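You operate a simulated robot arm through the tools that you are given. There is no shell and no other tool. Be economical: measure what you need, move in short steps, check, and stop when the job is done.

The job below is to be done with a simulated two-armed robot. You get a single attempt, and the scene is never put back.

JOB
Level the tilt board, close the boards up and clamp both tank-side posts.
Fine: draw the yellow wedge out, then push the oak board up to the pine board.

It is judged by the outcome, as a careful person would: the job done as asked, and still so three seconds after it is handed in. It fails if anything else is knocked over, pushed out of place, dropped, spilled or broken.

ROBOT AND FRAMES
Two 7-joint arms with fingered hands on one trunk, on a base that drives. Base frame: it is fixed to the floor where the robot stands at the start and does not move with it; the origin is under the middle of the robot, x ahead of it, y to its left, z up. Units: mm, degrees, N and s.
The left shoulder is at the start at [43, 214, 1017], the right one opposite. With the tool pointing down near the work surface each hand reaches from about 140 to 640 mm from the robot's upright axis, wherever it stands, measured 20 degrees to its own side. Places, roughly: bay-end tank-side clamp [600, 100, 700]; blue steel post (3x3x40 cm) [100, -300, 900]; door-end brake lever [-100, -400, 600]; door-end tank-side clamp [0, -300, 700]; green steel post (3x3x40 cm) [700, 100, 900]; orange ratchet handle [200, -100, 800]; orange release tab [200, -200, 700]; yellow hold-down bar [900, -200, 900]; yellow wedge [400, 0, 700]. Payload 3.3 kg a hand.
Tool frame (each hand has its own): the origin (TCP) lies between the finger pads and is the grasp point; the fingertips stand 26 mm ahead of it; z points along the fingers, y is the line along which they close. The gripper opens to 132 mm. The gripper's body begins 73 mm behind the TCP. The gripper is a hand of 2 fingers: y runs from the thumb to the fingers, the wrist lies at [0, 0, -224] in the tool frame, and closing takes about 1.5 s.
Orientation is told as [roll, pitch, yaw] about the base's x, y, z axes, in that order, counted from this pose: with the fingers straight down and closing along the base's y, the tool's x points along the base's -x, its y along +y and its z along -z.

CONTROLS
- The arms move only by the tool drive_tool. It takes "left_series", "right_series" or both (then of equal length, played together; a hand with none holds still); each is a list of rows, each a list of 7 numbers: the shift along the tool's x, y, z in units of 50 mm (1.0 is 50 mm), then the turn, a rotation vector about the tool's x, y, z in units of 8 degrees (1.0 is 8 degrees), then the gripper command, from -1 (shut) to 1 (fully open), values between in proportion. In form: [[x, y, z, rx, ry, rz, jaw], ...]. A call has 1 to 12 rows; each row shifts and turns the commanded pose from where the row before left it, along the tool's axes as they then stand. A call with a number of a shift or a turn outside -1 to 1 is refused whole. A row lasts 0.2 s, in which the tool goes at most 50 mm and 8.6 degrees; a call with a longer step from one row to the next is refused whole, and so is a gripper value outside its range. A pose out of reach is approached as far as the arm can. The call stops where the force on the tool passes 50 N (or 10 N more than at its start, if that is more) or the arm is blocked; 0.2 s more then pass. Each finger travels about 153 mm/s and halts on what it meets, pressing with about 29 N; the grip force reading is that of the motor and also rises with nothing between the fingers. The clock runs only during rows and for 0.2 s after the last one: add rows that do not move to give the fingers time. The reply holds the time, the measured pose of the TCP, the force on the tool along the base axes, the opening and the grip force, in the units named above and with some noise, with the torque about the TCP (base axes, N m) and any sound that the robot's microphone picked up.
- Cameras (640 x 400 px; columns grow to the right, rows downward): "scene" is now at [93.1, -55.4, 1147]; the picture's right is [-0.73, -0.68, 0.00], its down [-0.55, 0.59, -0.60] and it looks along [0.41, -0.44, -0.80] (base axes); focal length 214 px, centre (320, 200). "left" rides on the left gripper at [-66, -3, -99] in its tool frame; the picture's right is [0.04, -1.00, 0.00], its down [0.83, 0.03, -0.55] and it looks along [0.55, 0.02, 0.83] (tool axes); focal length 261 px, centre (320, 200). "right" rides on the right gripper at [66, -3, -99] in its tool frame; the picture's right is [0.04, 1.00, 0.00], its down [-0.83, 0.03, -0.55] and it looks along [-0.55, 0.02, 0.83] (tool axes); focal length 261 px, centre (320, 200).
- get_image(camera): a new picture of that camera. No time passes.
- raise_lower(by): slides the trunk up (or, below 0, down) by that many mm; the arms and the scene camera ride with it, the base frame stays. It gives what a move gives, with no picture.
- drive_base(legs): drives the robot by 1 to 6 legs, each [ahead, left, turn to the left] in mm, mm and degrees, along the robot's own axes; the way and the turn of a leg run together, so that a leg with both is an arc; at most 1500 mm and 180 degrees a leg. The arms and the cameras ride along, it lands a little off, and it stops where it bumps. It gives what a move gives.
- set_grasp(shape, hand): the hand has 2 fingers and takes this shape, open, in about a second: jaw (thumb against the fingers, like two jaws); tri (thumb and two fingers); tip (a fingertip pinch); poke (one finger out to press); point (the index stretched); flat (the hand flat); cup (the hand cupped); fist (a fist). The gripper value then closes the fingers along that shape, each until it touches; the sizes above hold for jaw. It gives what a move gives, with no picture.
- aim_head(pan, tilt): turns the head with the scene camera to pan (to the left, within 86 degrees either way) and tilt (down, from -29 to 69), counted from straight ahead of the robot. It gives what a move gives.
- point_at(camera, pixels): there is no depth. For up to 12 entries [column, row, z] of the newest picture of that camera ("zoom" is the newest enlarged one), the place [x, y] in the base frame at which the ray of that pixel passes the height z, good to about 3 mm, but the place of the scene camera against the robot may be out by one fixed shift of up to 18 mm in any direction. No time passes.
- zoom(camera, box): a new picture of the part [left, top, right, bottom] of that camera's present view, enlarged. No time passes.
- job_done(): hands the job in; it is judged then, once.

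Keep the steps short. Do not move on a guess: measure, check each grasp and each placing, and mend mistakes. In all there are 80 turns and 70 pictures (those below and enlarged ones count). Leave the grippers open and the arms clear of the work at the hand-in unless told otherwise, and finish with a single line.

The tools are called after "Emit:" as name(argument=value, ...) on one line, values as JSON. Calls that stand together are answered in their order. drive_tool: Moves the arms, as the interface text tells. Its arguments: {"type":"object","properties":{"left_series":{"type":"array","items":{"type":"array","items":{"type":"number"}}},"right_series":{"type":"array","items":{"type":"array","items":{"type":"number"}}}},"required":[]} The other tools are called the same way: raise_lower (by) slides the trunk up or down; set_grasp (shape, hand) gives the hand a shape; drive_base (legs) drives the base; aim_head (pan, tilt) turns the head that bears the scene camera; get_image (camera) takes a picture; point_at (camera, pixels) gives the place at which the rays of pixels pass given heights; zoom (camera, box) takes an enlarged picture of a part of a camera's view; job_done () hands the job in.

At the start:

```text
time_s: 0.0
left_tcp_pos: [283.4, -0.4, 961.4]
left_ee_rot: [0.0, 0.0, 0.0]
left_force: [0.5, 0.9, 1.0]
left_wrist_torque: [0.06, 0.01, -0.03]
left_width: 131.7
left_grasp_force: 0.1
left_shape: jaw
right_tcp_pos: [300.9, -340.4, 928.0]
right_ee_rot: [0.1, 0.1, 0.0]
right_force: [-0.2, -0.5, 0.6]
right_wrist_torque: [0.03, -0.01, -0.03]
right_width: 131.9
right_grasp_force: 0.0
right_shape: jaw
trunk travel left (down, up): [-300.0, 461.0]
robot x, y, heading: [-2.0, 2.3, -0.1]
head pan, tilt: [-47.1, 53.2]
```

scene: 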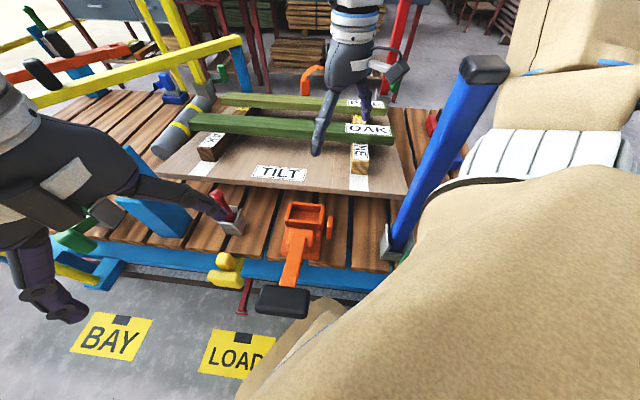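
right: 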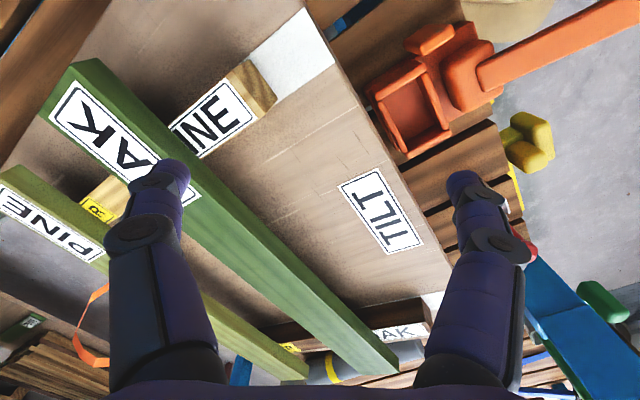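
left: 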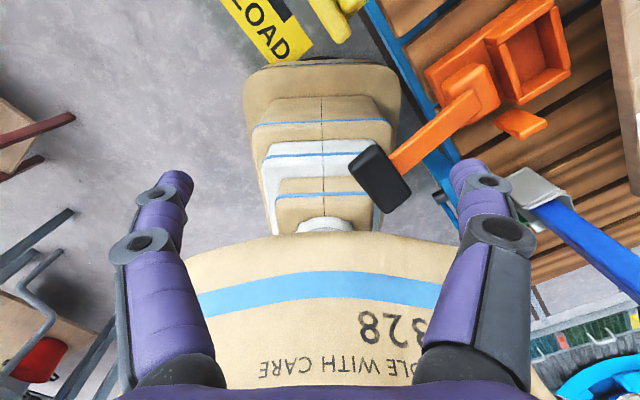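

I start by looking more closely at the area of the boards and at the head's wider view before moving anything.

Emit:
zoom(camera="scene", box=[150, 70, 450, 270])

Emit:
zoom(camera="right", box=[0, 0, 480, 300])

Emit:
aim_head(pan=-10, tilt=45)

Emit:
get_image(camera="scene")

```text
2.00 times, centred on (300, 170) of scene
```

zoom: 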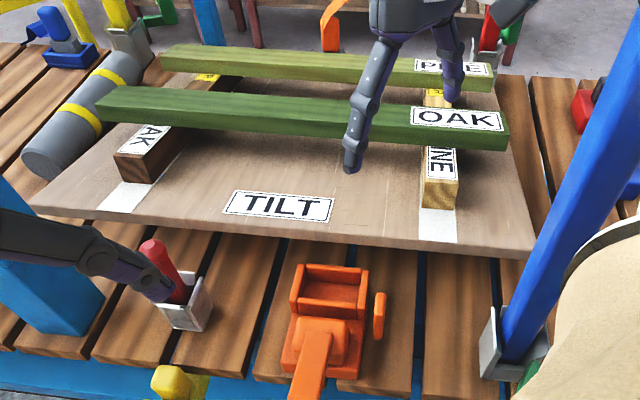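

```text
1.33 times, centred on (240, 150) of right
```

zoom: 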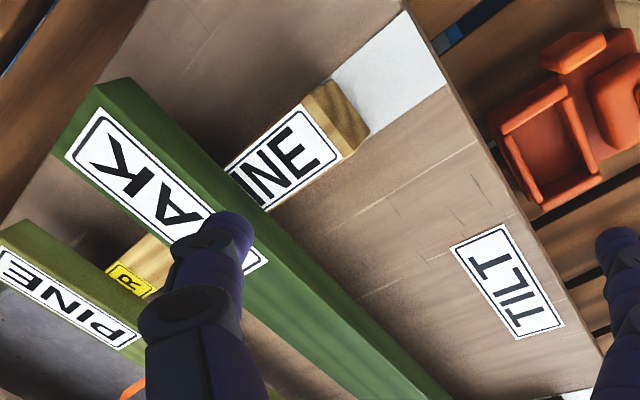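

```text
time_s: 1.0
left_tcp_pos: [282.5, 0.4, 961.8]
left_ee_rot: [0.1, 0.0, -0.1]
left_force: [-0.2, -0.4, -0.4]
left_wrist_torque: [0.02, -0.03, 0.01]
left_width: 131.7
left_grasp_force: 0.0
left_shape: jaw
right_tcp_pos: [300.7, -341.1, 929.7]
right_ee_rot: [-0.1, 0.0, -0.1]
right_force: [0.7, 1.0, 0.3]
right_wrist_torque: [0.0, 0.03, 0.03]
right_width: 132.0
right_grasp_force: 0.1
right_shape: jaw
trunk travel left (down, up): [-300.0, 461.0]
robot x, y, heading: [-3.1, 4.4, -0.1]
head pan, tilt: [-10.0, 45.0]
```

```text
64 pictures are left
```

scene: 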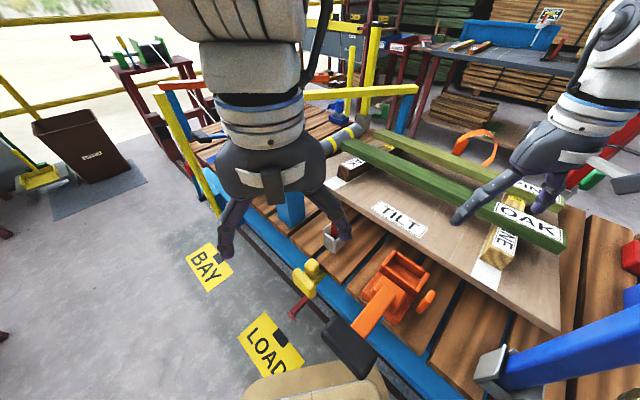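

I see the rig: a deck with the TILT board, two long boards (OAK, PINE), bearers, clamps. Next I measure the main features and zoom in to understand the parts.

Emit:
point_at(camera="scene", pixels=[[400, 220, 700], [345, 143, 700], [560, 332, 700], [515, 222, 740], [390, 150, 700], [290, 208, 700], [333, 240, 700], [490, 365, 700], [305, 280, 700], [410, 265, 750], [345, 325, 800], [480, 135, 700]])

Emit:
zoom(camera="scene", box=[300, 70, 580, 245])

Emit:
zoom(camera="scene", box=[400, 200, 640, 400])

Emit:
zoom(camera="scene", box=[140, 60, 440, 247])

```text
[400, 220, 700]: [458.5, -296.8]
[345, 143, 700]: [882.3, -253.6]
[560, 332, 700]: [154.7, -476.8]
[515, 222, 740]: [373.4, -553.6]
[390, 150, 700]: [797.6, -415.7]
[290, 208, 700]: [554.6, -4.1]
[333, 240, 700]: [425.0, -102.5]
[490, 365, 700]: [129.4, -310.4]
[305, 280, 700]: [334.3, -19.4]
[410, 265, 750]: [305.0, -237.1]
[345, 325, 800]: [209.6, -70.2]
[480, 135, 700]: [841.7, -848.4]
```

```text
2.29 times, centred on (440, 158) of scene
```

zoom: 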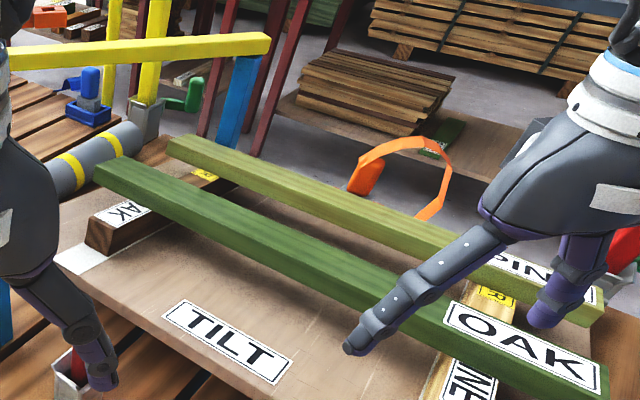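

```text
2.00 times, centred on (520, 300) of scene
```

zoom: 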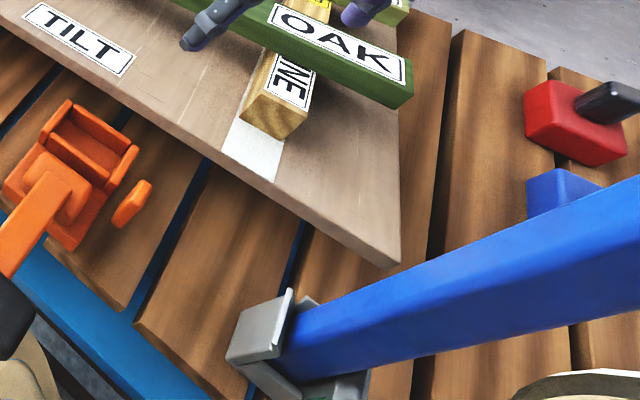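

```text
2.13 times, centred on (290, 154) of scene
```

zoom: 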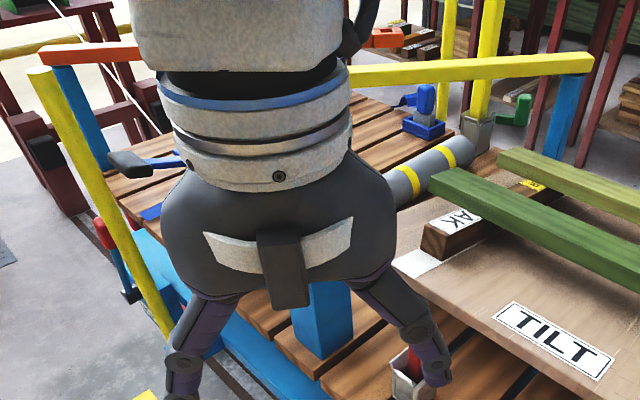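

The left hand hides the bay-end clamp. I move it 300 mm to the left and a little up, in free air, then look again.

Emit:
drive_tool(left_series=[[0, 0.9, -0.3, 0, 0, 0, 1], [0, 0.9, -0.3, 0, 0, 0, 1], [0, 0.9, -0.3, 0, 0, 0, 1], [0, 0.9, 0, 0, 0, 0, 1], [0, 0.9, 0, 0, 0, 0, 1], [0, 0.9, 0, 0, 0, 0, 1], [0, 0.9, 0, 0, 0, 0, 1]])

Emit:
aim_head(pan=-20, tilt=48)

Emit:
get_image(camera="scene")

Emit:
zoom(camera="scene", box=[100, 60, 420, 260])

```text
time_s: 2.6
left_tcp_pos: [291.6, 301.8, 991.3]
left_ee_rot: [0.1, 0.1, -0.1]
left_force: [0.7, 0.2, -0.8]
left_wrist_torque: [-0.03, 0.0, 0.01]
left_width: 131.9
left_grasp_force: 0.2
left_shape: jaw
left hand out of reach, approached as far as the arm can: row 7
right_tcp_pos: [299.8, -340.0, 929.8]
right_ee_rot: [0.0, 0.0, -0.1]
right_force: [0.0, 0.3, 0.8]
right_wrist_torque: [0.0, -0.03, 0.02]
right_width: 131.9
right_grasp_force: 0.2
right_shape: jaw
trunk travel left (down, up): [-300.0, 461.0]
robot x, y, heading: [-1.4, -0.2, -0.2]
head pan, tilt: [-10.0, 45.0]
```

```text
time_s: 3.4
left_tcp_pos: [291.9, 301.6, 991.8]
left_ee_rot: [-0.1, 0.0, 0.0]
left_force: [-0.2, 0.0, -0.6]
left_wrist_torque: [0.0, 0.01, 0.04]
left_width: 132.1
left_grasp_force: 0.1
left_shape: jaw
right_tcp_pos: [300.3, -339.3, 929.4]
right_ee_rot: [-0.1, 0.1, 0.0]
right_force: [0.5, -0.6, -0.5]
right_wrist_torque: [0.0, 0.02, 0.02]
right_width: 132.0
right_grasp_force: 0.1
right_shape: jaw
trunk travel left (down, up): [-300.0, 461.0]
robot x, y, heading: [2.0, 1.1, 0.2]
head pan, tilt: [-20.0, 48.0]
```

```text
60 pictures are left
```

scene: 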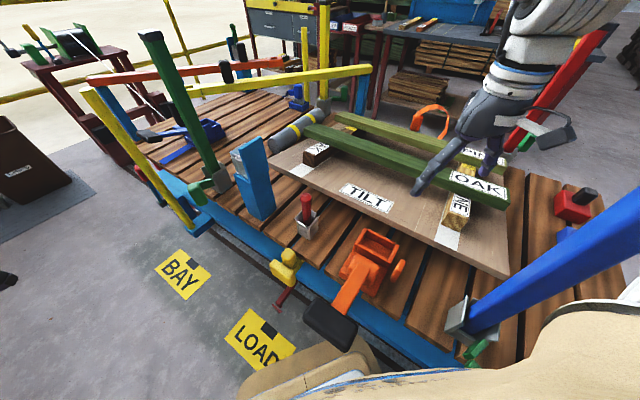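

```text
2.00 times, centred on (260, 160) of scene
```

zoom: 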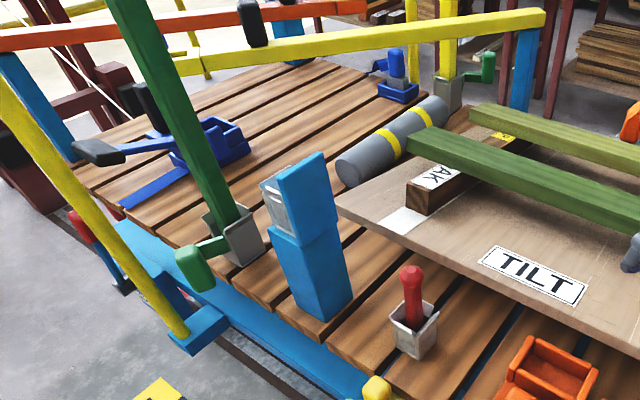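

Now I see the green post in its grey pocket with a green lever, and the yellow item at (285,265). I zoom on it and on the blue-post clamp, and measure.

Emit:
zoom(camera="scene", box=[230, 190, 390, 320])

Emit:
zoom(camera="scene", box=[400, 170, 640, 380])

Emit:
point_at(camera="scene", pixels=[[285, 265, 700], [285, 265, 650], [280, 298, 600], [306, 220, 700], [220, 185, 700], [458, 322, 700], [472, 350, 680], [268, 168, 700], [508, 276, 700], [440, 245, 700], [375, 130, 700], [510, 200, 740]])

```text
3.08 times, centred on (310, 255) of scene
```

zoom: 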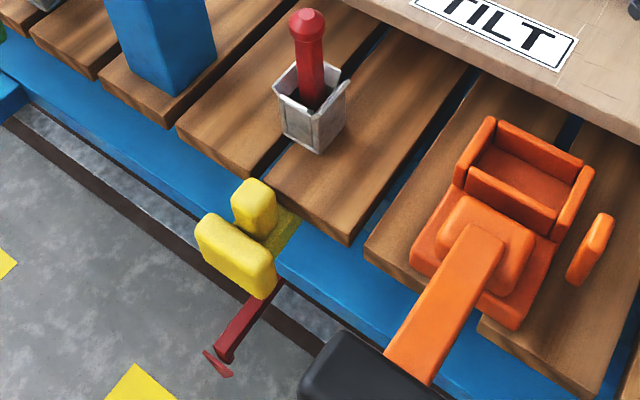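

```text
1.90 times, centred on (520, 275) of scene
```

zoom: 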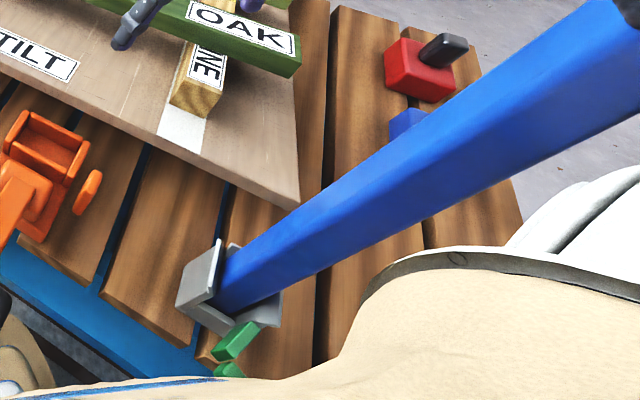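

```text
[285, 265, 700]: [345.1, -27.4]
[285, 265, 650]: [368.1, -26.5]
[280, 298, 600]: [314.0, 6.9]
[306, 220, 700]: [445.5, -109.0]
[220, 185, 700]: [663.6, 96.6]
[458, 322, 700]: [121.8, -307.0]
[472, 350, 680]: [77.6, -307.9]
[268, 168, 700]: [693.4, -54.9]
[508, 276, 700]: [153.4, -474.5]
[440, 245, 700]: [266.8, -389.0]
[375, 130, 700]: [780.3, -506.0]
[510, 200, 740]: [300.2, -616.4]
```

The yellow wedge's handle is at about [355,-27,~690] on the deck's near edge. I bring the left hand over it at a safe height (z about 880) to look with its own camera.

Emit:
drive_tool(left_series=[[-0.2, -0.9, 0.2, 0, 0, 0, 1], [-0.2, -0.9, 0.2, 0, 0, 0, 1], [-0.2, -0.9, 0.3, 0, 0, 0, 1], [-0.2, -0.9, 0.3, 0, 0, 0, 1], [-0.2, -0.9, 0.3, 0, 0, 0, 1], [-0.2, -0.9, 0.3, 0, 0, 0, 1], [0, -0.8, 0.4, 0, 0, 0, 1], [0, 0, 0, 0, 0, 0, 1]])

Emit:
get_image(camera="left")

```text
time_s: 5.2
left_tcp_pos: [352.0, -9.8, 890.0]
left_ee_rot: [0.1, 0.0, 0.1]
left_force: [0.0, 0.9, -0.3]
left_wrist_torque: [0.0, 0.03, -0.01]
left_width: 131.9
left_grasp_force: 0.1
left_shape: jaw
right_tcp_pos: [301.2, -339.4, 928.9]
right_ee_rot: [0.0, 0.0, 0.1]
right_force: [0.0, -0.1, -0.2]
right_wrist_torque: [0.0, 0.01, -0.01]
right_width: 131.7
right_grasp_force: 0.0
right_shape: jaw
trunk travel left (down, up): [-300.0, 461.0]
robot x, y, heading: [-0.8, -1.3, 0.1]
head pan, tilt: [-20.0, 48.0]
```

```text
56 pictures are left
```

left: 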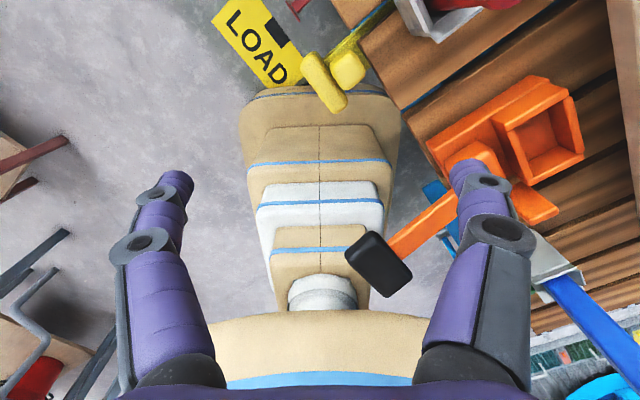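

The handle shows as a yellow bar (310,60)-(337,105) with a knob and a strip running under the planks. I enlarge and measure it with this camera.

Emit:
zoom(camera="left", box=[220, 0, 540, 200])

Emit:
point_at(camera="left", pixels=[[310, 60, 690], [337, 105, 690], [325, 83, 690], [350, 68, 690], [385, 12, 660], [325, 83, 660], [350, 68, 660], [364, 262, 800], [322, 82, 640]])

Emit:
zoom(camera="scene", box=[210, 180, 400, 320])

```text
2.00 times, centred on (380, 100) of left
```

zoom: 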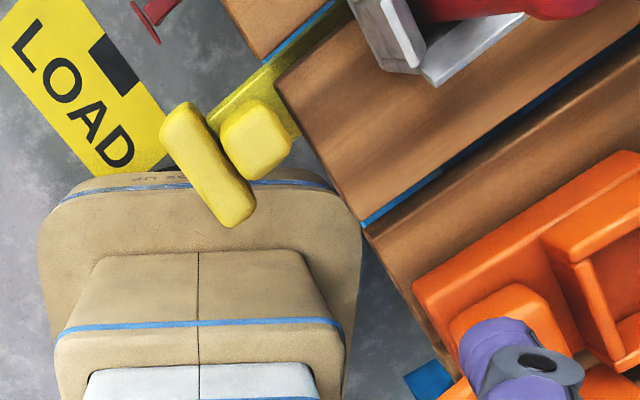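

```text
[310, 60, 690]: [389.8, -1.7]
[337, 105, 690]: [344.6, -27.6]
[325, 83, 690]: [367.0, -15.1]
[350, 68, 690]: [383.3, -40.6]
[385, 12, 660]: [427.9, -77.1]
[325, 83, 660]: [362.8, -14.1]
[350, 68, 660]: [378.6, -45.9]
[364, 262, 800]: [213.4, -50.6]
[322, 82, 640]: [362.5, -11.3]
```

```text
2.86 times, centred on (305, 250) of scene
```

zoom: 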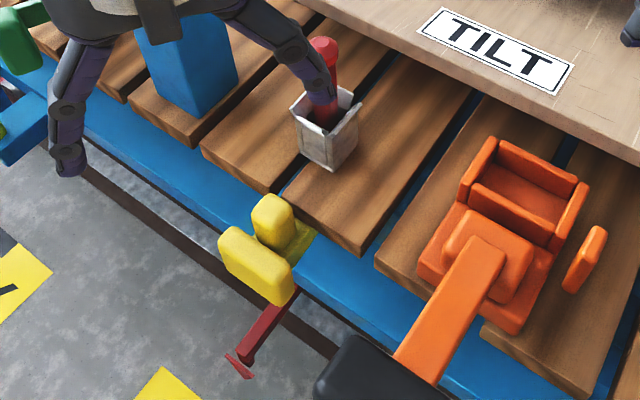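

The handle is a cross-bar with an upright knob behind it on the strip. I plan to grip the knob along the deck's length (behind the cross-bar). I turn the left hand by -53° yaw so its x points outward and hover at z≈800 above the knob at about [381,-42].

Emit:
drive_tool(left_series=[[0, 0, 0, 0, 0, 0.95, 0.6], [0, 0, 0, 0, 0, 0.95, 0.3], [0, 0, 0, 0, 0, 0.95, 0.3], [0, 0, 0, 0, 0, 0.95, 0.3], [0, 0, 0, 0, 0, 0.95, 0.3], [0, 0, 0, 0, 0, 0.95, 0.3], [0, 0, 0, 0, 0, 0.95, 0.3], [-0.45, 0, 0.5, 0, 0, 0, 0.3], [-0.45, 0, 0.5, 0, 0, 0, 0.3], [0, 0, 0.5, 0, 0, 0, 0.3], [0, 0, 0, 0, 0, 0, 0.3]])

Emit:
get_image(camera="left")

```text
time_s: 7.3
left_tcp_pos: [419.1, -19.7, 862.4]
left_ee_rot: [-2.7, -4.7, -46.3]
left_force: [-0.3, -0.6, 0.9]
left_wrist_torque: [0.01, -0.03, -0.01]
left_width: 86.1
left_grasp_force: 0.1
left_shape: jaw
right_tcp_pos: [299.2, -341.4, 928.4]
right_ee_rot: [0.1, -0.1, 0.1]
right_force: [-0.4, -0.2, 0.0]
right_wrist_torque: [0.0, -0.01, -0.02]
right_width: 131.9
right_grasp_force: 0.0
right_shape: jaw
trunk travel left (down, up): [-300.0, 461.0]
robot x, y, heading: [0.3, -2.6, 0.1]
head pan, tilt: [-20.0, 48.0]
stopped in row 10 (left hand): the arm was blocked; the commanded pose is now the measured one
```

```text
53 pictures are left
```

left: 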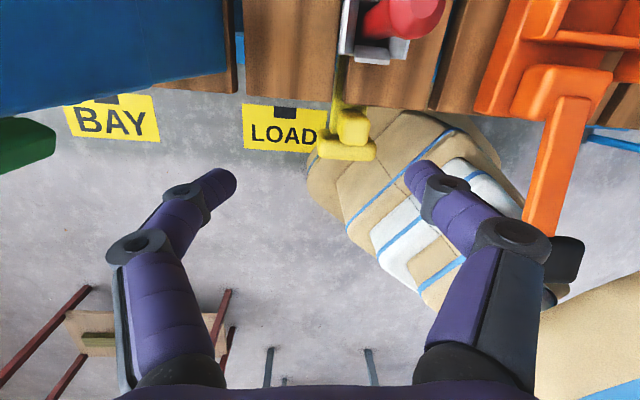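

The arm was blocked with almost no force on the hand, at [419,-20,862]. I look with the scene camera to see what it touches.

Emit:
get_image(camera="scene")

```text
52 pictures are left
```

scene: 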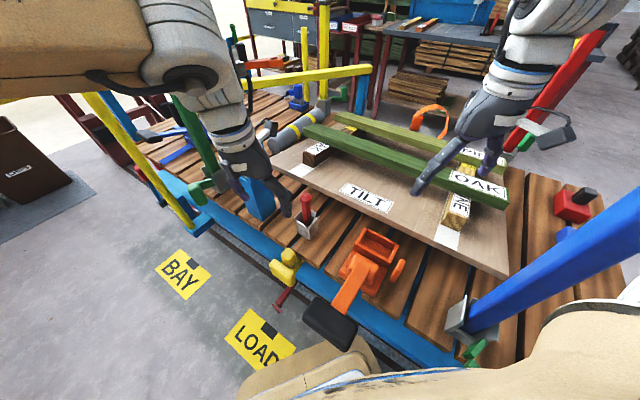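

The hand is close to the light-blue deck post and badly placed for this arm. Working square to the deck will be easier: back off, turn about 53° to the right, and drive up facing the deck. I first check what stands on the floor behind, using this left-camera picture.

Emit:
point_at(camera="left", pixels=[[75, 292, 500], [75, 292, 0], [228, 292, 500], [228, 292, 0], [270, 350, 0], [368, 350, 0], [325, 185, 0], [345, 130, 690], [355, 125, 690], [345, 150, 690], [385, 110, 0], [350, 55, 690]])

Emit:
drive_tool(left_series=[[0, 0, -0.8, 0, 0, 0, 1], [0, 0, -0.8, 0, 0, 0, 1], [0, 0, -0.8, 0, 0, 0, 1], [0.5, 0, 0, 0, 0, 0, 1], [0.5, 0, 0, 0, 0, 0, 1]], right_series=[[0, 0.5, -0.8, 0, 0, 0, 1], [0, 0.5, -0.8, 0, 0, 0, 1], [0, 0, -0.8, 0, 0, 0, 1], [0, 0, 0, 0, 0, 0, 1], [0, 0, 0, 0, 0, 0, 1]])

Emit:
aim_head(pan=86, tilt=45)

Emit:
get_image(camera="scene")

```text
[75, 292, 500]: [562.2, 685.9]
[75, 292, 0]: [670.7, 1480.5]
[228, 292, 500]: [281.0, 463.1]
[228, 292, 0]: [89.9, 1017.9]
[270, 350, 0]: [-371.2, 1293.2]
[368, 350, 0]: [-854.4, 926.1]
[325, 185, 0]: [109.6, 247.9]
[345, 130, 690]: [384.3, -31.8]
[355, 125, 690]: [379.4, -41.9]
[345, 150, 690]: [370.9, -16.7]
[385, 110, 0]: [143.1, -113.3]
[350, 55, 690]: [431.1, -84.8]
```

```text
time_s: 8.5
left_tcp_pos: [379.8, 29.0, 977.9]
left_ee_rot: [-2.7, -4.8, -46.5]
left_force: [0.8, -0.8, 0.3]
left_wrist_torque: [0.0, 0.0, -0.03]
left_width: 131.7
left_grasp_force: 0.0
left_shape: jaw
right_tcp_pos: [315.7, -275.7, 1022.9]
right_ee_rot: [-0.1, 0.0, 0.0]
right_force: [-0.2, -0.5, 0.1]
right_wrist_torque: [-0.01, 0.03, 0.0]
right_width: 131.7
right_grasp_force: 0.1
right_shape: jaw
right hand out of reach, approached as far as the arm can: row 2, 3
trunk travel left (down, up): [-300.0, 461.0]
robot x, y, heading: [-0.7, 0.5, 0.1]
head pan, tilt: [-20.0, 48.0]
```

```text
time_s: 10.3
left_tcp_pos: [380.2, 27.9, 977.1]
left_ee_rot: [-2.7, -4.8, -46.5]
left_force: [0.9, -0.4, 0.3]
left_wrist_torque: [-0.02, 0.01, -0.04]
left_width: 131.9
left_grasp_force: 0.1
left_shape: jaw
right_tcp_pos: [315.2, -275.6, 1022.4]
right_ee_rot: [0.0, 0.0, 0.1]
right_force: [-0.6, -0.7, -0.6]
right_wrist_torque: [0.01, -0.01, 0.01]
right_width: 132.0
right_grasp_force: 0.0
right_shape: jaw
trunk travel left (down, up): [-300.0, 461.0]
robot x, y, heading: [0.2, 4.0, -0.1]
head pan, tilt: [85.9, 45.0]
```

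```text
51 pictures are left
```

scene: 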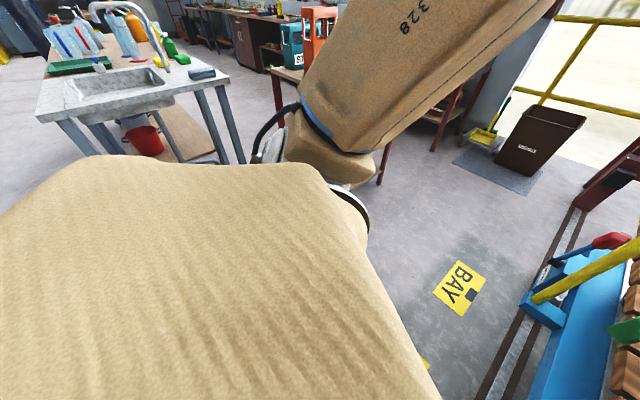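

There is about 0.9 m of free floor behind on the side away from the deck. I drive back 250 mm square from the deck, then turn 53° right.

Emit:
drive_base(legs=[[-150, 200, 0], [0, 0, -53]])

Emit:
aim_head(pan=0, tilt=45)

Emit:
get_image(camera="scene")

```text
time_s: 14.5
left_tcp_pos: [104.2, -85.3, 977.3]
left_ee_rot: [-2.7, -4.8, -99.3]
left_force: [0.4, -0.5, -0.3]
left_wrist_torque: [-0.02, 0.0, 0.01]
left_width: 131.9
left_grasp_force: 0.0
left_shape: jaw
right_tcp_pos: [-177.2, -217.1, 1023.1]
right_ee_rot: [0.1, 0.1, -52.7]
right_force: [-0.1, -0.3, 0.4]
right_wrist_torque: [0.01, 0.0, 0.0]
right_width: 131.5
right_grasp_force: 0.1
right_shape: jaw
trunk travel left (down, up): [-300.0, 461.0]
robot x, y, heading: [-148.8, 199.6, -52.6]
head pan, tilt: [85.9, 45.0]
```

```text
time_s: 16.1
left_tcp_pos: [103.6, -85.5, 977.2]
left_ee_rot: [-2.6, -4.9, -99.2]
left_force: [0.8, -0.9, 0.1]
left_wrist_torque: [0.01, -0.03, -0.03]
left_width: 131.9
left_grasp_force: 0.1
left_shape: jaw
right_tcp_pos: [-176.9, -218.2, 1021.8]
right_ee_rot: [-0.1, 0.0, -52.6]
right_force: [0.2, 0.1, -0.3]
right_wrist_torque: [0.02, 0.02, 0.01]
right_width: 132.1
right_grasp_force: 0.1
right_shape: jaw
trunk travel left (down, up): [-300.0, 461.0]
robot x, y, heading: [-149.8, 198.9, -52.5]
head pan, tilt: [0.0, 45.0]
```

```text
50 pictures are left
```

scene: 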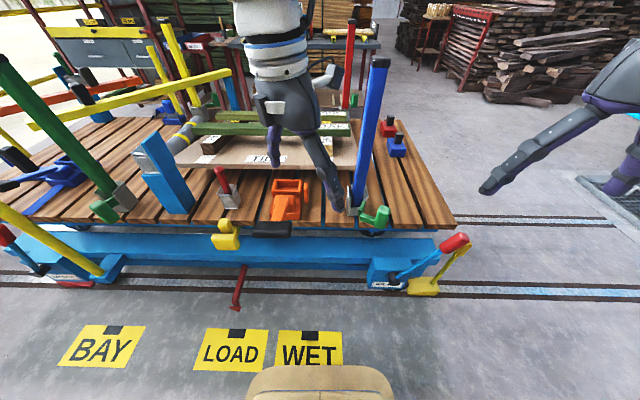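

Now I have a square view of the whole deck. I zoom on the two tank-side clamps and the wedge with the red rod below it.

Emit:
zoom(camera="scene", box=[300, 100, 480, 310])

Emit:
zoom(camera="scene", box=[0, 100, 320, 320])

Emit:
point_at(camera="scene", pixels=[[226, 235, 690], [232, 305, 400], [237, 308, 0], [237, 308, 600], [240, 268, 600], [125, 205, 700], [357, 205, 700], [105, 210, 690], [375, 218, 690], [110, 228, 690], [440, 226, 690]])

```text
1.90 times, centred on (390, 205) of scene
```

zoom: 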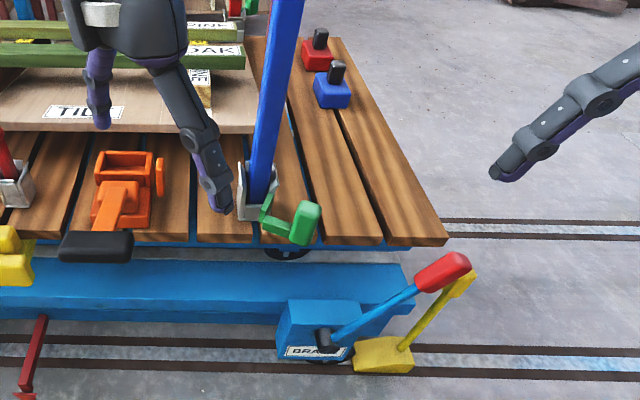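

```text
1.82 times, centred on (160, 210) of scene
```

zoom: 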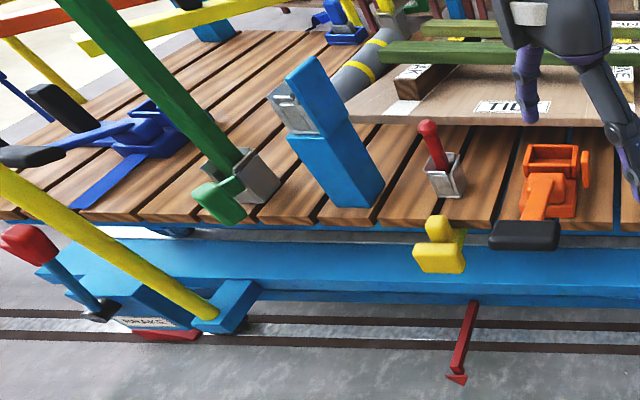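

```text
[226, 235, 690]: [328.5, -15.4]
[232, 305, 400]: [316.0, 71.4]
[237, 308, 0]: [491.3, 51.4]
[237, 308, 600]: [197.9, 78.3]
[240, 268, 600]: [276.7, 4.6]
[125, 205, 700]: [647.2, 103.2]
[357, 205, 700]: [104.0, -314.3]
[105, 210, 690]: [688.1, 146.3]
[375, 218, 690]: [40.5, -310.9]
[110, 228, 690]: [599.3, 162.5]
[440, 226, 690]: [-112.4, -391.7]
```

The blue lever, green lever and wedge are all reachable from one station about 230 mm further left. Before driving in, I straighten the left hand and bring the right hand inward so that it stays clear of the blue post.

Emit:
drive_tool(left_series=[[0, 0, 0, -0.34, 0, 0, 0.3], [0, 0, 0, 0, 0.6, 0, 0.3], [0, 0, 0, 0, 0, -0.97, 0.3], [0, 0, 0, 0, 0, -0.97, 0.3], [0, 0, 0, 0, 0, -0.97, 0.3], [0, 0, 0, 0, 0, -0.97, 0.3], [0, 0, 0, 0, 0, -0.97, 0.3], [0, 0.5, 0, 0, 0, -0.97, 0.3]], right_series=[[0, 0.7, 0, 0, 0, 0, 0.3], [0, 0.7, 0, 0, 0, 0, 0.3], [0, 0.7, 0, 0, 0, 0, 0.3], [0, 0.7, 0, 0, 0, 0, 0.3], [0, 0, 0, 0, 0, 0, 0.3], [0, 0, 0, 0, 0, 0, 0.3], [0, 0, 0, 0, 0, 0, 0.3], [0, 0, 0, 0, 0, 0, 0.3]])

Emit:
drive_base(legs=[[0, 230, 0]])

Emit:
get_image(camera="scene")

```text
time_s: 17.9
left_tcp_pos: [125.2, -73.7, 976.4]
left_ee_rot: [0.0, 0.0, -52.3]
left_force: [-1.0, -0.6, -0.5]
left_wrist_torque: [-0.01, -0.01, -0.01]
left_width: 86.5
left_grasp_force: 0.0
left_shape: jaw
right_tcp_pos: [-65.5, -131.5, 1022.6]
right_ee_rot: [0.0, 0.0, -52.7]
right_force: [0.2, 0.4, -0.1]
right_wrist_torque: [0.0, 0.0, -0.02]
right_width: 86.1
right_grasp_force: 0.0
right_shape: jaw
trunk travel left (down, up): [-300.0, 461.0]
robot x, y, heading: [-150.4, 197.1, -52.7]
head pan, tilt: [0.0, 45.0]
```

```text
time_s: 19.6
left_tcp_pos: [305.8, 64.4, 976.0]
left_ee_rot: [-0.1, 0.0, -52.7]
left_force: [0.6, -0.1, 0.4]
left_wrist_torque: [-0.05, -0.01, 0.02]
left_width: 86.1
left_grasp_force: 0.0
left_shape: jaw
right_tcp_pos: [114.3, 5.3, 1022.7]
right_ee_rot: [0.0, 0.0, -52.7]
right_force: [-0.2, 0.0, -0.3]
right_wrist_torque: [0.03, -0.01, 0.0]
right_width: 86.0
right_grasp_force: 0.0
right_shape: jaw
trunk travel left (down, up): [-300.0, 461.0]
robot x, y, heading: [29.5, 340.3, -52.7]
head pan, tilt: [0.0, 45.0]
```

```text
47 pictures are left
```

scene: 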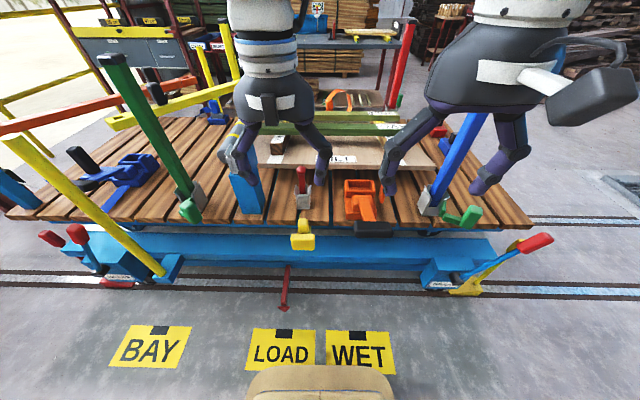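

Both hands clear the posts by at least 150 mm along the deck. I drive 240 mm ahead, to the same distance from the deck as at the start.

Emit:
drive_base(legs=[[240, 0, 0]])

Emit:
get_image(camera="left")

Emit:
get_image(camera="scene")

```text
time_s: 21.4
left_tcp_pos: [450.5, -128.1, 977.0]
left_ee_rot: [0.0, 0.1, -52.7]
left_force: [0.9, -0.1, 0.1]
left_wrist_torque: [0.0, -0.01, -0.07]
left_width: 86.2
left_grasp_force: 0.1
left_shape: jaw
right_tcp_pos: [258.6, -185.7, 1022.8]
right_ee_rot: [0.0, 0.2, -52.7]
right_force: [0.2, 0.2, 0.1]
right_wrist_torque: [0.0, -0.01, 0.01]
right_width: 85.9
right_grasp_force: 0.0
right_shape: jaw
trunk travel left (down, up): [-300.0, 461.0]
robot x, y, heading: [172.2, 144.2, -52.5]
head pan, tilt: [0.0, 45.0]
```

```text
46 pictures are left
```

left: 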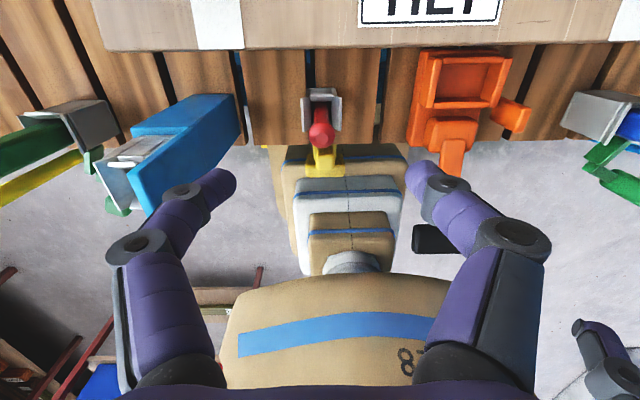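

```text
45 pictures are left
```

scene: 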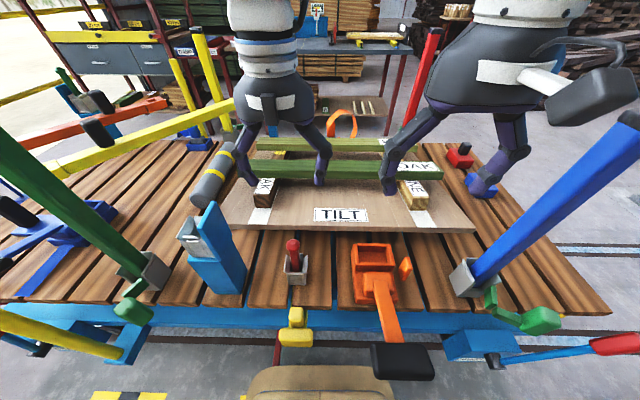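

Station reached; the planks look square in both views. I measure the wedge handle, red pin and deck landmarks from this left-camera picture, with a close-up.

Emit:
zoom(camera="left", box=[240, 60, 420, 200])

Emit:
point_at(camera="left", pixels=[[325, 172, 690], [325, 155, 690], [325, 172, 650], [322, 128, 770], [322, 128, 740], [325, 95, 700], [306, 173, 690], [345, 173, 690], [320, 45, 720], [250, 145, 690]])

Emit:
point_at(camera="scene", pixels=[[294, 338, 690], [294, 318, 690], [294, 338, 650], [293, 246, 770], [350, 231, 720], [133, 312, 700], [540, 320, 700], [152, 285, 700], [470, 290, 700], [345, 172, 740]])

```text
2.86 times, centred on (330, 130) of left
```

zoom: 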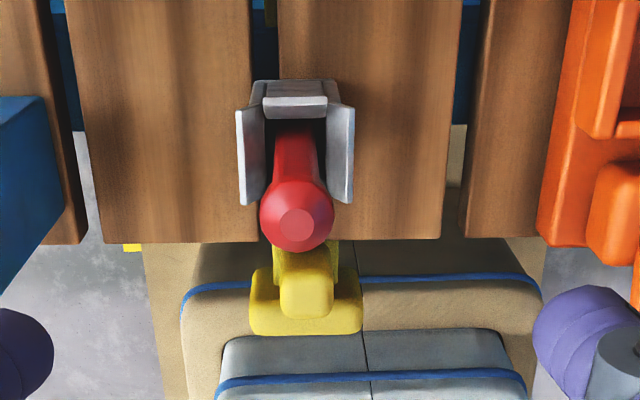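

```text
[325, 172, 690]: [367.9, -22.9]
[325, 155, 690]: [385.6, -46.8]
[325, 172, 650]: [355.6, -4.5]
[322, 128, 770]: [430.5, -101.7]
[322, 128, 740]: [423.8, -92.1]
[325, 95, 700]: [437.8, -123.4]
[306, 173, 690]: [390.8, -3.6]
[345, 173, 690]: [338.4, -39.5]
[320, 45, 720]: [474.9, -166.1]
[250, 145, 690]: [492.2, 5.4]
```

```text
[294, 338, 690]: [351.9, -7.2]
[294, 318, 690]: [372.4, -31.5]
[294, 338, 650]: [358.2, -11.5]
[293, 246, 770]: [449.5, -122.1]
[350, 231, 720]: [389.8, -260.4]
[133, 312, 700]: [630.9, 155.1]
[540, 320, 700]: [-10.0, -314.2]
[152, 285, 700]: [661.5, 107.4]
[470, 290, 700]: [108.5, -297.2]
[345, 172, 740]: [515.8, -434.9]
```

The two views put the cross-bar around z≈660, but the scene camera can be 18 mm out. I bring the left hand back and lower (clear of the red pin), tilt it 15° forward, and take a second left view for triangulation.

Emit:
drive_tool(left_series=[[0.8, 0, 0, 0, 0, 0, 0.1], [0.8, 0, 0, 0, 0, 0, 0.1], [0.8, 0, 0, 0, 0, 0, 0.1], [0.8, 0, 0, 0, 0, 0, 0.1], [0, 0, 0.85, 0, 0, 0, 0.1], [0, 0, 0.85, 0, 0, 0, 0.1], [0, 0, 0.85, 0, 0, 0, 0.1], [0, 0, 0.85, 0, 0, 0, 0.1], [0, 0, 0, 0, -0.94, 0, 0.1], [0, 0, 0, 0, -0.94, 0, 0.1], [0, 0, 0, 0, 0, 0, 0.1]])

Emit:
get_image(camera="left")

```text
time_s: 24.0
left_tcp_pos: [384.7, -36.4, 821.4]
left_ee_rot: [-4.6, -14.4, -38.0]
left_force: [0.5, -0.6, -1.0]
left_wrist_torque: [-0.03, 0.0, 0.01]
left_width: 73.0
left_grasp_force: 0.0
left_shape: jaw
right_tcp_pos: [258.7, -185.6, 1023.3]
right_ee_rot: [0.0, 0.0, -52.6]
right_force: [-0.1, 0.6, -0.1]
right_wrist_torque: [0.0, 0.01, 0.05]
right_width: 86.3
right_grasp_force: 0.0
right_shape: jaw
trunk travel left (down, up): [-300.0, 461.0]
robot x, y, heading: [174.6, 149.2, -52.7]
head pan, tilt: [0.0, 45.0]
stopped in row 11 (left hand): the arm was blocked; the commanded pose is now the measured one
```

```text
43 pictures are left
```

left: 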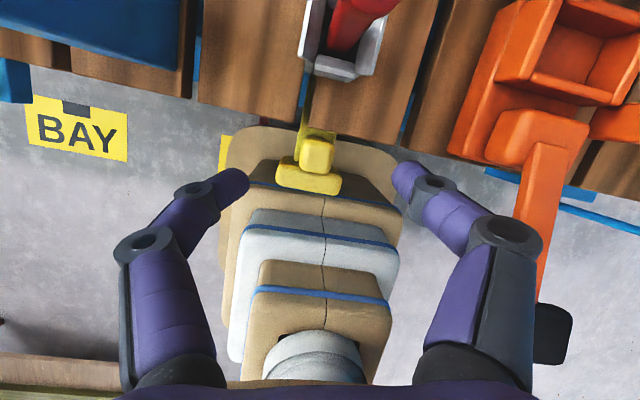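

The arm is blocked when the hand comes this near the body, so the base is too close for the wedge. I measure from this view, then back off 120 mm to give the arm room.

Emit:
point_at(camera="left", pixels=[[308, 178, 690], [308, 178, 650], [317, 155, 690], [317, 155, 650], [278, 176, 670], [340, 184, 670], [340, 75, 700], [308, 190, 660]])

Emit:
drive_base(legs=[[-120, 0, 0]])

```text
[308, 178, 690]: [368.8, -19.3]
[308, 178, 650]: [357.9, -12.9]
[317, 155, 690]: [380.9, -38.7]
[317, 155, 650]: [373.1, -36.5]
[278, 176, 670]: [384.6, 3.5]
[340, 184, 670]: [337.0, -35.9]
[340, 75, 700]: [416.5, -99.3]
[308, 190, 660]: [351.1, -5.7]
```

```text
time_s: 25.2
left_tcp_pos: [309.2, 59.9, 823.0]
left_ee_rot: [-4.6, -14.6, -38.1]
left_force: [-0.3, -0.1, 0.7]
left_wrist_torque: [-0.03, -0.01, -0.02]
left_width: 73.0
left_grasp_force: 0.0
left_shape: jaw
right_tcp_pos: [184.8, -89.2, 1024.2]
right_ee_rot: [0.0, 0.0, -52.7]
right_force: [-0.7, 0.2, 0.7]
right_wrist_torque: [-0.03, -0.04, 0.0]
right_width: 86.0
right_grasp_force: 0.0
right_shape: jaw
trunk travel left (down, up): [-300.0, 461.0]
robot x, y, heading: [104.5, 243.5, -53.0]
head pan, tilt: [0.0, 45.0]
```

Two views agree: cross-bar top at z≈681, centre about [366,-18]; knob centre about [380,-37]. I square the left hand (yaw -52.7°, 10° forward tilt), move it over the knob at z≈820 and look.

Emit:
drive_tool(left_series=[[0, 0, 0, -0.575, 0, 0, 0.1], [0, 0, 0, 0, 0.91, 0, 0.1], [0, 0, 0, 0, 0.91, 0, 0.1], [0, 0, 0, 0, 0, 0.92, 0.1], [0, 0, 0, 0, 0, 0.92, 0.1], [-0.8, -0.05, 0, 0, 0, 0, 0.1], [-0.8, 0, 0, 0, 0, 0, 0.1], [-0.8, 0, 0, 0, 0, 0, 0.1], [0, 0, 0, 0, -0.625, 0, 0.1], [0, 0, 0, 0, -0.625, 0, 0.1], [0, 0, 0.5, 0, 0, 0, 0.1], [0.1, 0, 0.5, 0, 0, 0, 0.1]])

Emit:
get_image(camera="left")

```text
time_s: 27.8
left_tcp_pos: [383.2, -42.3, 771.2]
left_ee_rot: [-0.1, -9.9, -52.8]
left_force: [0.1, -0.3, -0.2]
left_wrist_torque: [0.0, 0.02, -0.01]
left_width: 72.6
left_grasp_force: 0.0
left_shape: jaw
right_tcp_pos: [186.3, -90.6, 1022.3]
right_ee_rot: [0.1, 0.0, -52.8]
right_force: [0.9, 0.0, 0.1]
right_wrist_torque: [0.0, 0.01, 0.0]
right_width: 86.2
right_grasp_force: 0.1
right_shape: jaw
trunk travel left (down, up): [-300.0, 461.0]
robot x, y, heading: [102.0, 239.1, -52.5]
head pan, tilt: [0.0, 45.0]
```

```text
42 pictures are left
```

left: 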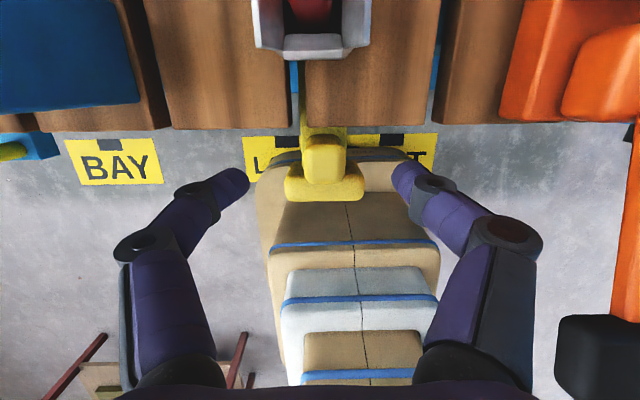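

Well centred: the knob (303-345, 135-185) lies between the fingers, and only floor is beneath. I measure knob, cross-bar and plank edge from here.

Emit:
point_at(camera="left", pixels=[[324, 162, 700], [324, 138, 700], [324, 178, 690], [324, 198, 680], [350, 125, 700], [350, 125, 670], [303, 160, 700], [345, 160, 700], [284, 185, 680], [366, 185, 680]])

Emit:
zoom(camera="left", box=[230, 80, 420, 220])

```text
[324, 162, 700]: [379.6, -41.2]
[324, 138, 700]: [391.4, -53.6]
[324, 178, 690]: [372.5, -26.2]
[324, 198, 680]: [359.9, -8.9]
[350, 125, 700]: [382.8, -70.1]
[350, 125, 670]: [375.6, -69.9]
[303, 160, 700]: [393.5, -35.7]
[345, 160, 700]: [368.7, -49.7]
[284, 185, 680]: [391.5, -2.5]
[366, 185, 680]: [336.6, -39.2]
```

```text
2.86 times, centred on (325, 150) of left
```

zoom: 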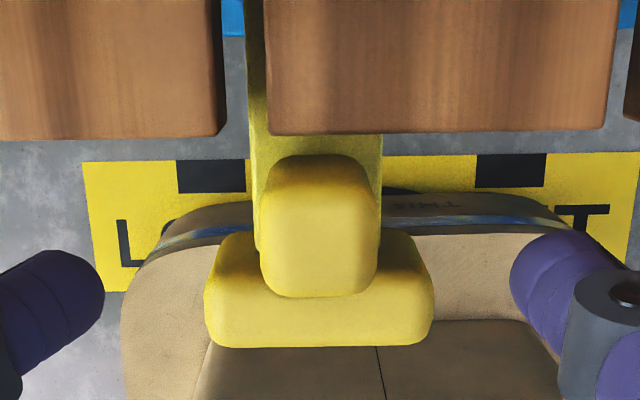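

The stem between cross-bar (back at 249 along the reach axis) and plank edge (288) leaves 38 mm; finger centre at 265 fits. I lower straight down 83 mm beside the knob, then close.

Emit:
drive_tool(left_series=[[0.075, -0.04, 0.41, 0, 0, 0, 0.1], [0.075, 0, 0.41, 0, 0, 0, 0.1], [0.075, 0, 0.41, 0, 0, 0, 0.1], [0.075, 0, 0.41, 0, 0, 0, 0.1], [0, 0, 0, 0, 0, 0, 0.1]])

Emit:
get_image(camera="left")

```text
time_s: 29.0
left_tcp_pos: [381.5, -41.7, 688.0]
left_ee_rot: [-0.2, -10.0, -52.8]
left_force: [0.3, -0.4, -0.6]
left_wrist_torque: [-0.01, 0.01, 0.01]
left_width: 73.0
left_grasp_force: 0.0
left_shape: jaw
right_tcp_pos: [186.3, -89.9, 1022.1]
right_ee_rot: [0.0, 0.0, -52.8]
right_force: [-0.9, -1.2, -0.2]
right_wrist_torque: [0.03, 0.04, -0.03]
right_width: 86.4
right_grasp_force: 0.1
right_shape: jaw
trunk travel left (down, up): [-300.0, 461.0]
robot x, y, heading: [103.2, 243.3, -52.7]
head pan, tilt: [0.0, 45.0]
```

```text
40 pictures are left
```

left: 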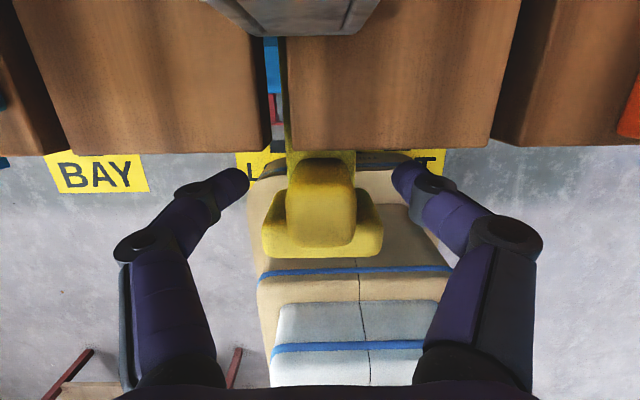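

Fingers stand either side of the stem. I close the left gripper.

Emit:
drive_tool(left_series=[[0, 0, 0, 0, 0, 0, -0.3], [0, 0, 0, 0, 0, 0, -0.7], [0, 0, 0, 0, 0, 0, -0.7], [0, 0, 0, 0, 0, 0, -0.7]])

```text
time_s: 30.0
left_tcp_pos: [381.6, -41.9, 687.9]
left_ee_rot: [-0.1, -10.0, -52.8]
left_force: [-1.1, -1.3, -1.7]
left_wrist_torque: [0.02, 0.02, -0.02]
left_width: 22.9
left_grasp_force: 29.4
left_shape: jaw
right_tcp_pos: [185.1, -89.7, 1023.6]
right_ee_rot: [-0.1, 0.1, -52.8]
right_force: [0.7, -0.7, -0.1]
right_wrist_torque: [0.02, 0.01, -0.01]
right_width: 86.3
right_grasp_force: 0.0
right_shape: jaw
trunk travel left (down, up): [-300.0, 461.0]
robot x, y, heading: [105.6, 246.2, -52.9]
head pan, tilt: [0.0, 45.0]
```

Gripped: width 22.9 mm at 29 N. I draw outward horizontally in short steps, 20 mm first.

Emit:
drive_tool(left_series=[[0.1, 0, -0.017, 0, 0, 0, -0.75], [0.1, 0, -0.017, 0, 0, 0, -0.75], [0.1, 0, -0.017, 0, 0, 0, -0.75], [0.1, 0, -0.017, 0, 0, 0, -0.75]])

Emit:
get_image(camera="left")

```text
time_s: 31.0
left_tcp_pos: [368.7, -25.5, 688.5]
left_ee_rot: [0.0, -10.0, -52.7]
left_force: [-0.6, 0.4, -3.5]
left_wrist_torque: [0.03, 0.02, -0.02]
left_width: 22.6
left_grasp_force: 28.4
left_shape: jaw
right_tcp_pos: [186.2, -90.2, 1021.9]
right_ee_rot: [0.0, 0.0, -52.8]
right_force: [0.8, -0.1, -0.8]
right_wrist_torque: [-0.01, 0.01, 0.01]
right_width: 86.2
right_grasp_force: 0.1
right_shape: jaw
trunk travel left (down, up): [-300.0, 461.0]
robot x, y, heading: [101.1, 238.7, -52.6]
head pan, tilt: [0.0, 45.0]
```

```text
39 pictures are left
```

left: 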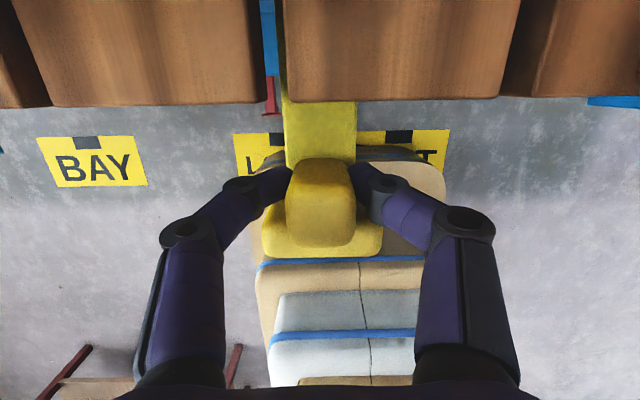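

The wedge moves with the hand with little force. I draw a further 60 mm and check force and the scene.

Emit:
drive_tool(left_series=[[0.2, 0, -0.035, 0, 0, 0, -0.75], [0.2, 0, -0.035, 0, 0, 0, -0.75], [0.2, 0, -0.035, 0, 0, 0, -0.75], [0.2, 0, -0.035, 0, 0, 0, -0.75], [0.2, 0, -0.035, 0, 0, 0, -0.75], [0.2, 0, -0.035, 0, 0, 0, -0.75]])

Emit:
get_image(camera="left")

Emit:
get_image(camera="scene")

```text
time_s: 32.4
left_tcp_pos: [332.8, 25.6, 688.3]
left_ee_rot: [-0.1, -9.9, -52.7]
left_force: [3.2, 4.8, -5.2]
left_wrist_torque: [0.11, -0.1, 0.0]
left_width: 22.0
left_grasp_force: 28.6
left_shape: jaw
right_tcp_pos: [186.5, -88.9, 1023.8]
right_ee_rot: [0.0, 0.0, -52.8]
right_force: [-0.3, -0.8, 0.1]
right_wrist_torque: [-0.04, -0.01, 0.03]
right_width: 86.1
right_grasp_force: 0.1
right_shape: jaw
trunk travel left (down, up): [-300.0, 461.0]
robot x, y, heading: [104.0, 239.9, -52.9]
head pan, tilt: [0.0, 45.0]
```

```text
38 pictures are left
```

left: 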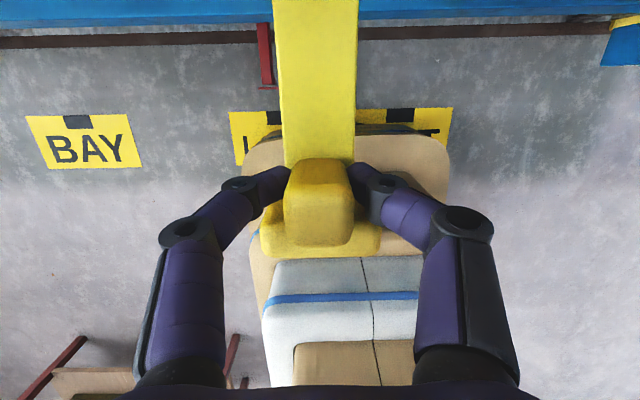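

```text
37 pictures are left
```

scene: 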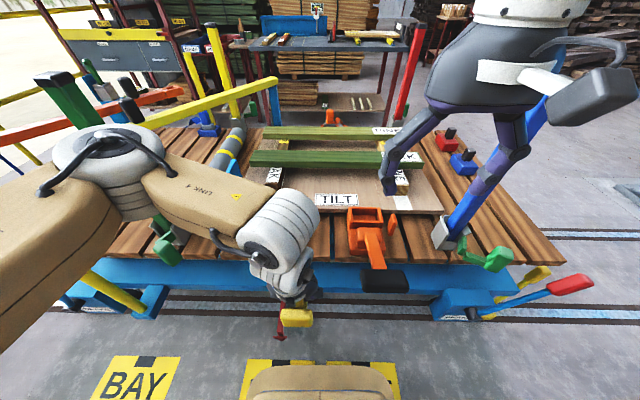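

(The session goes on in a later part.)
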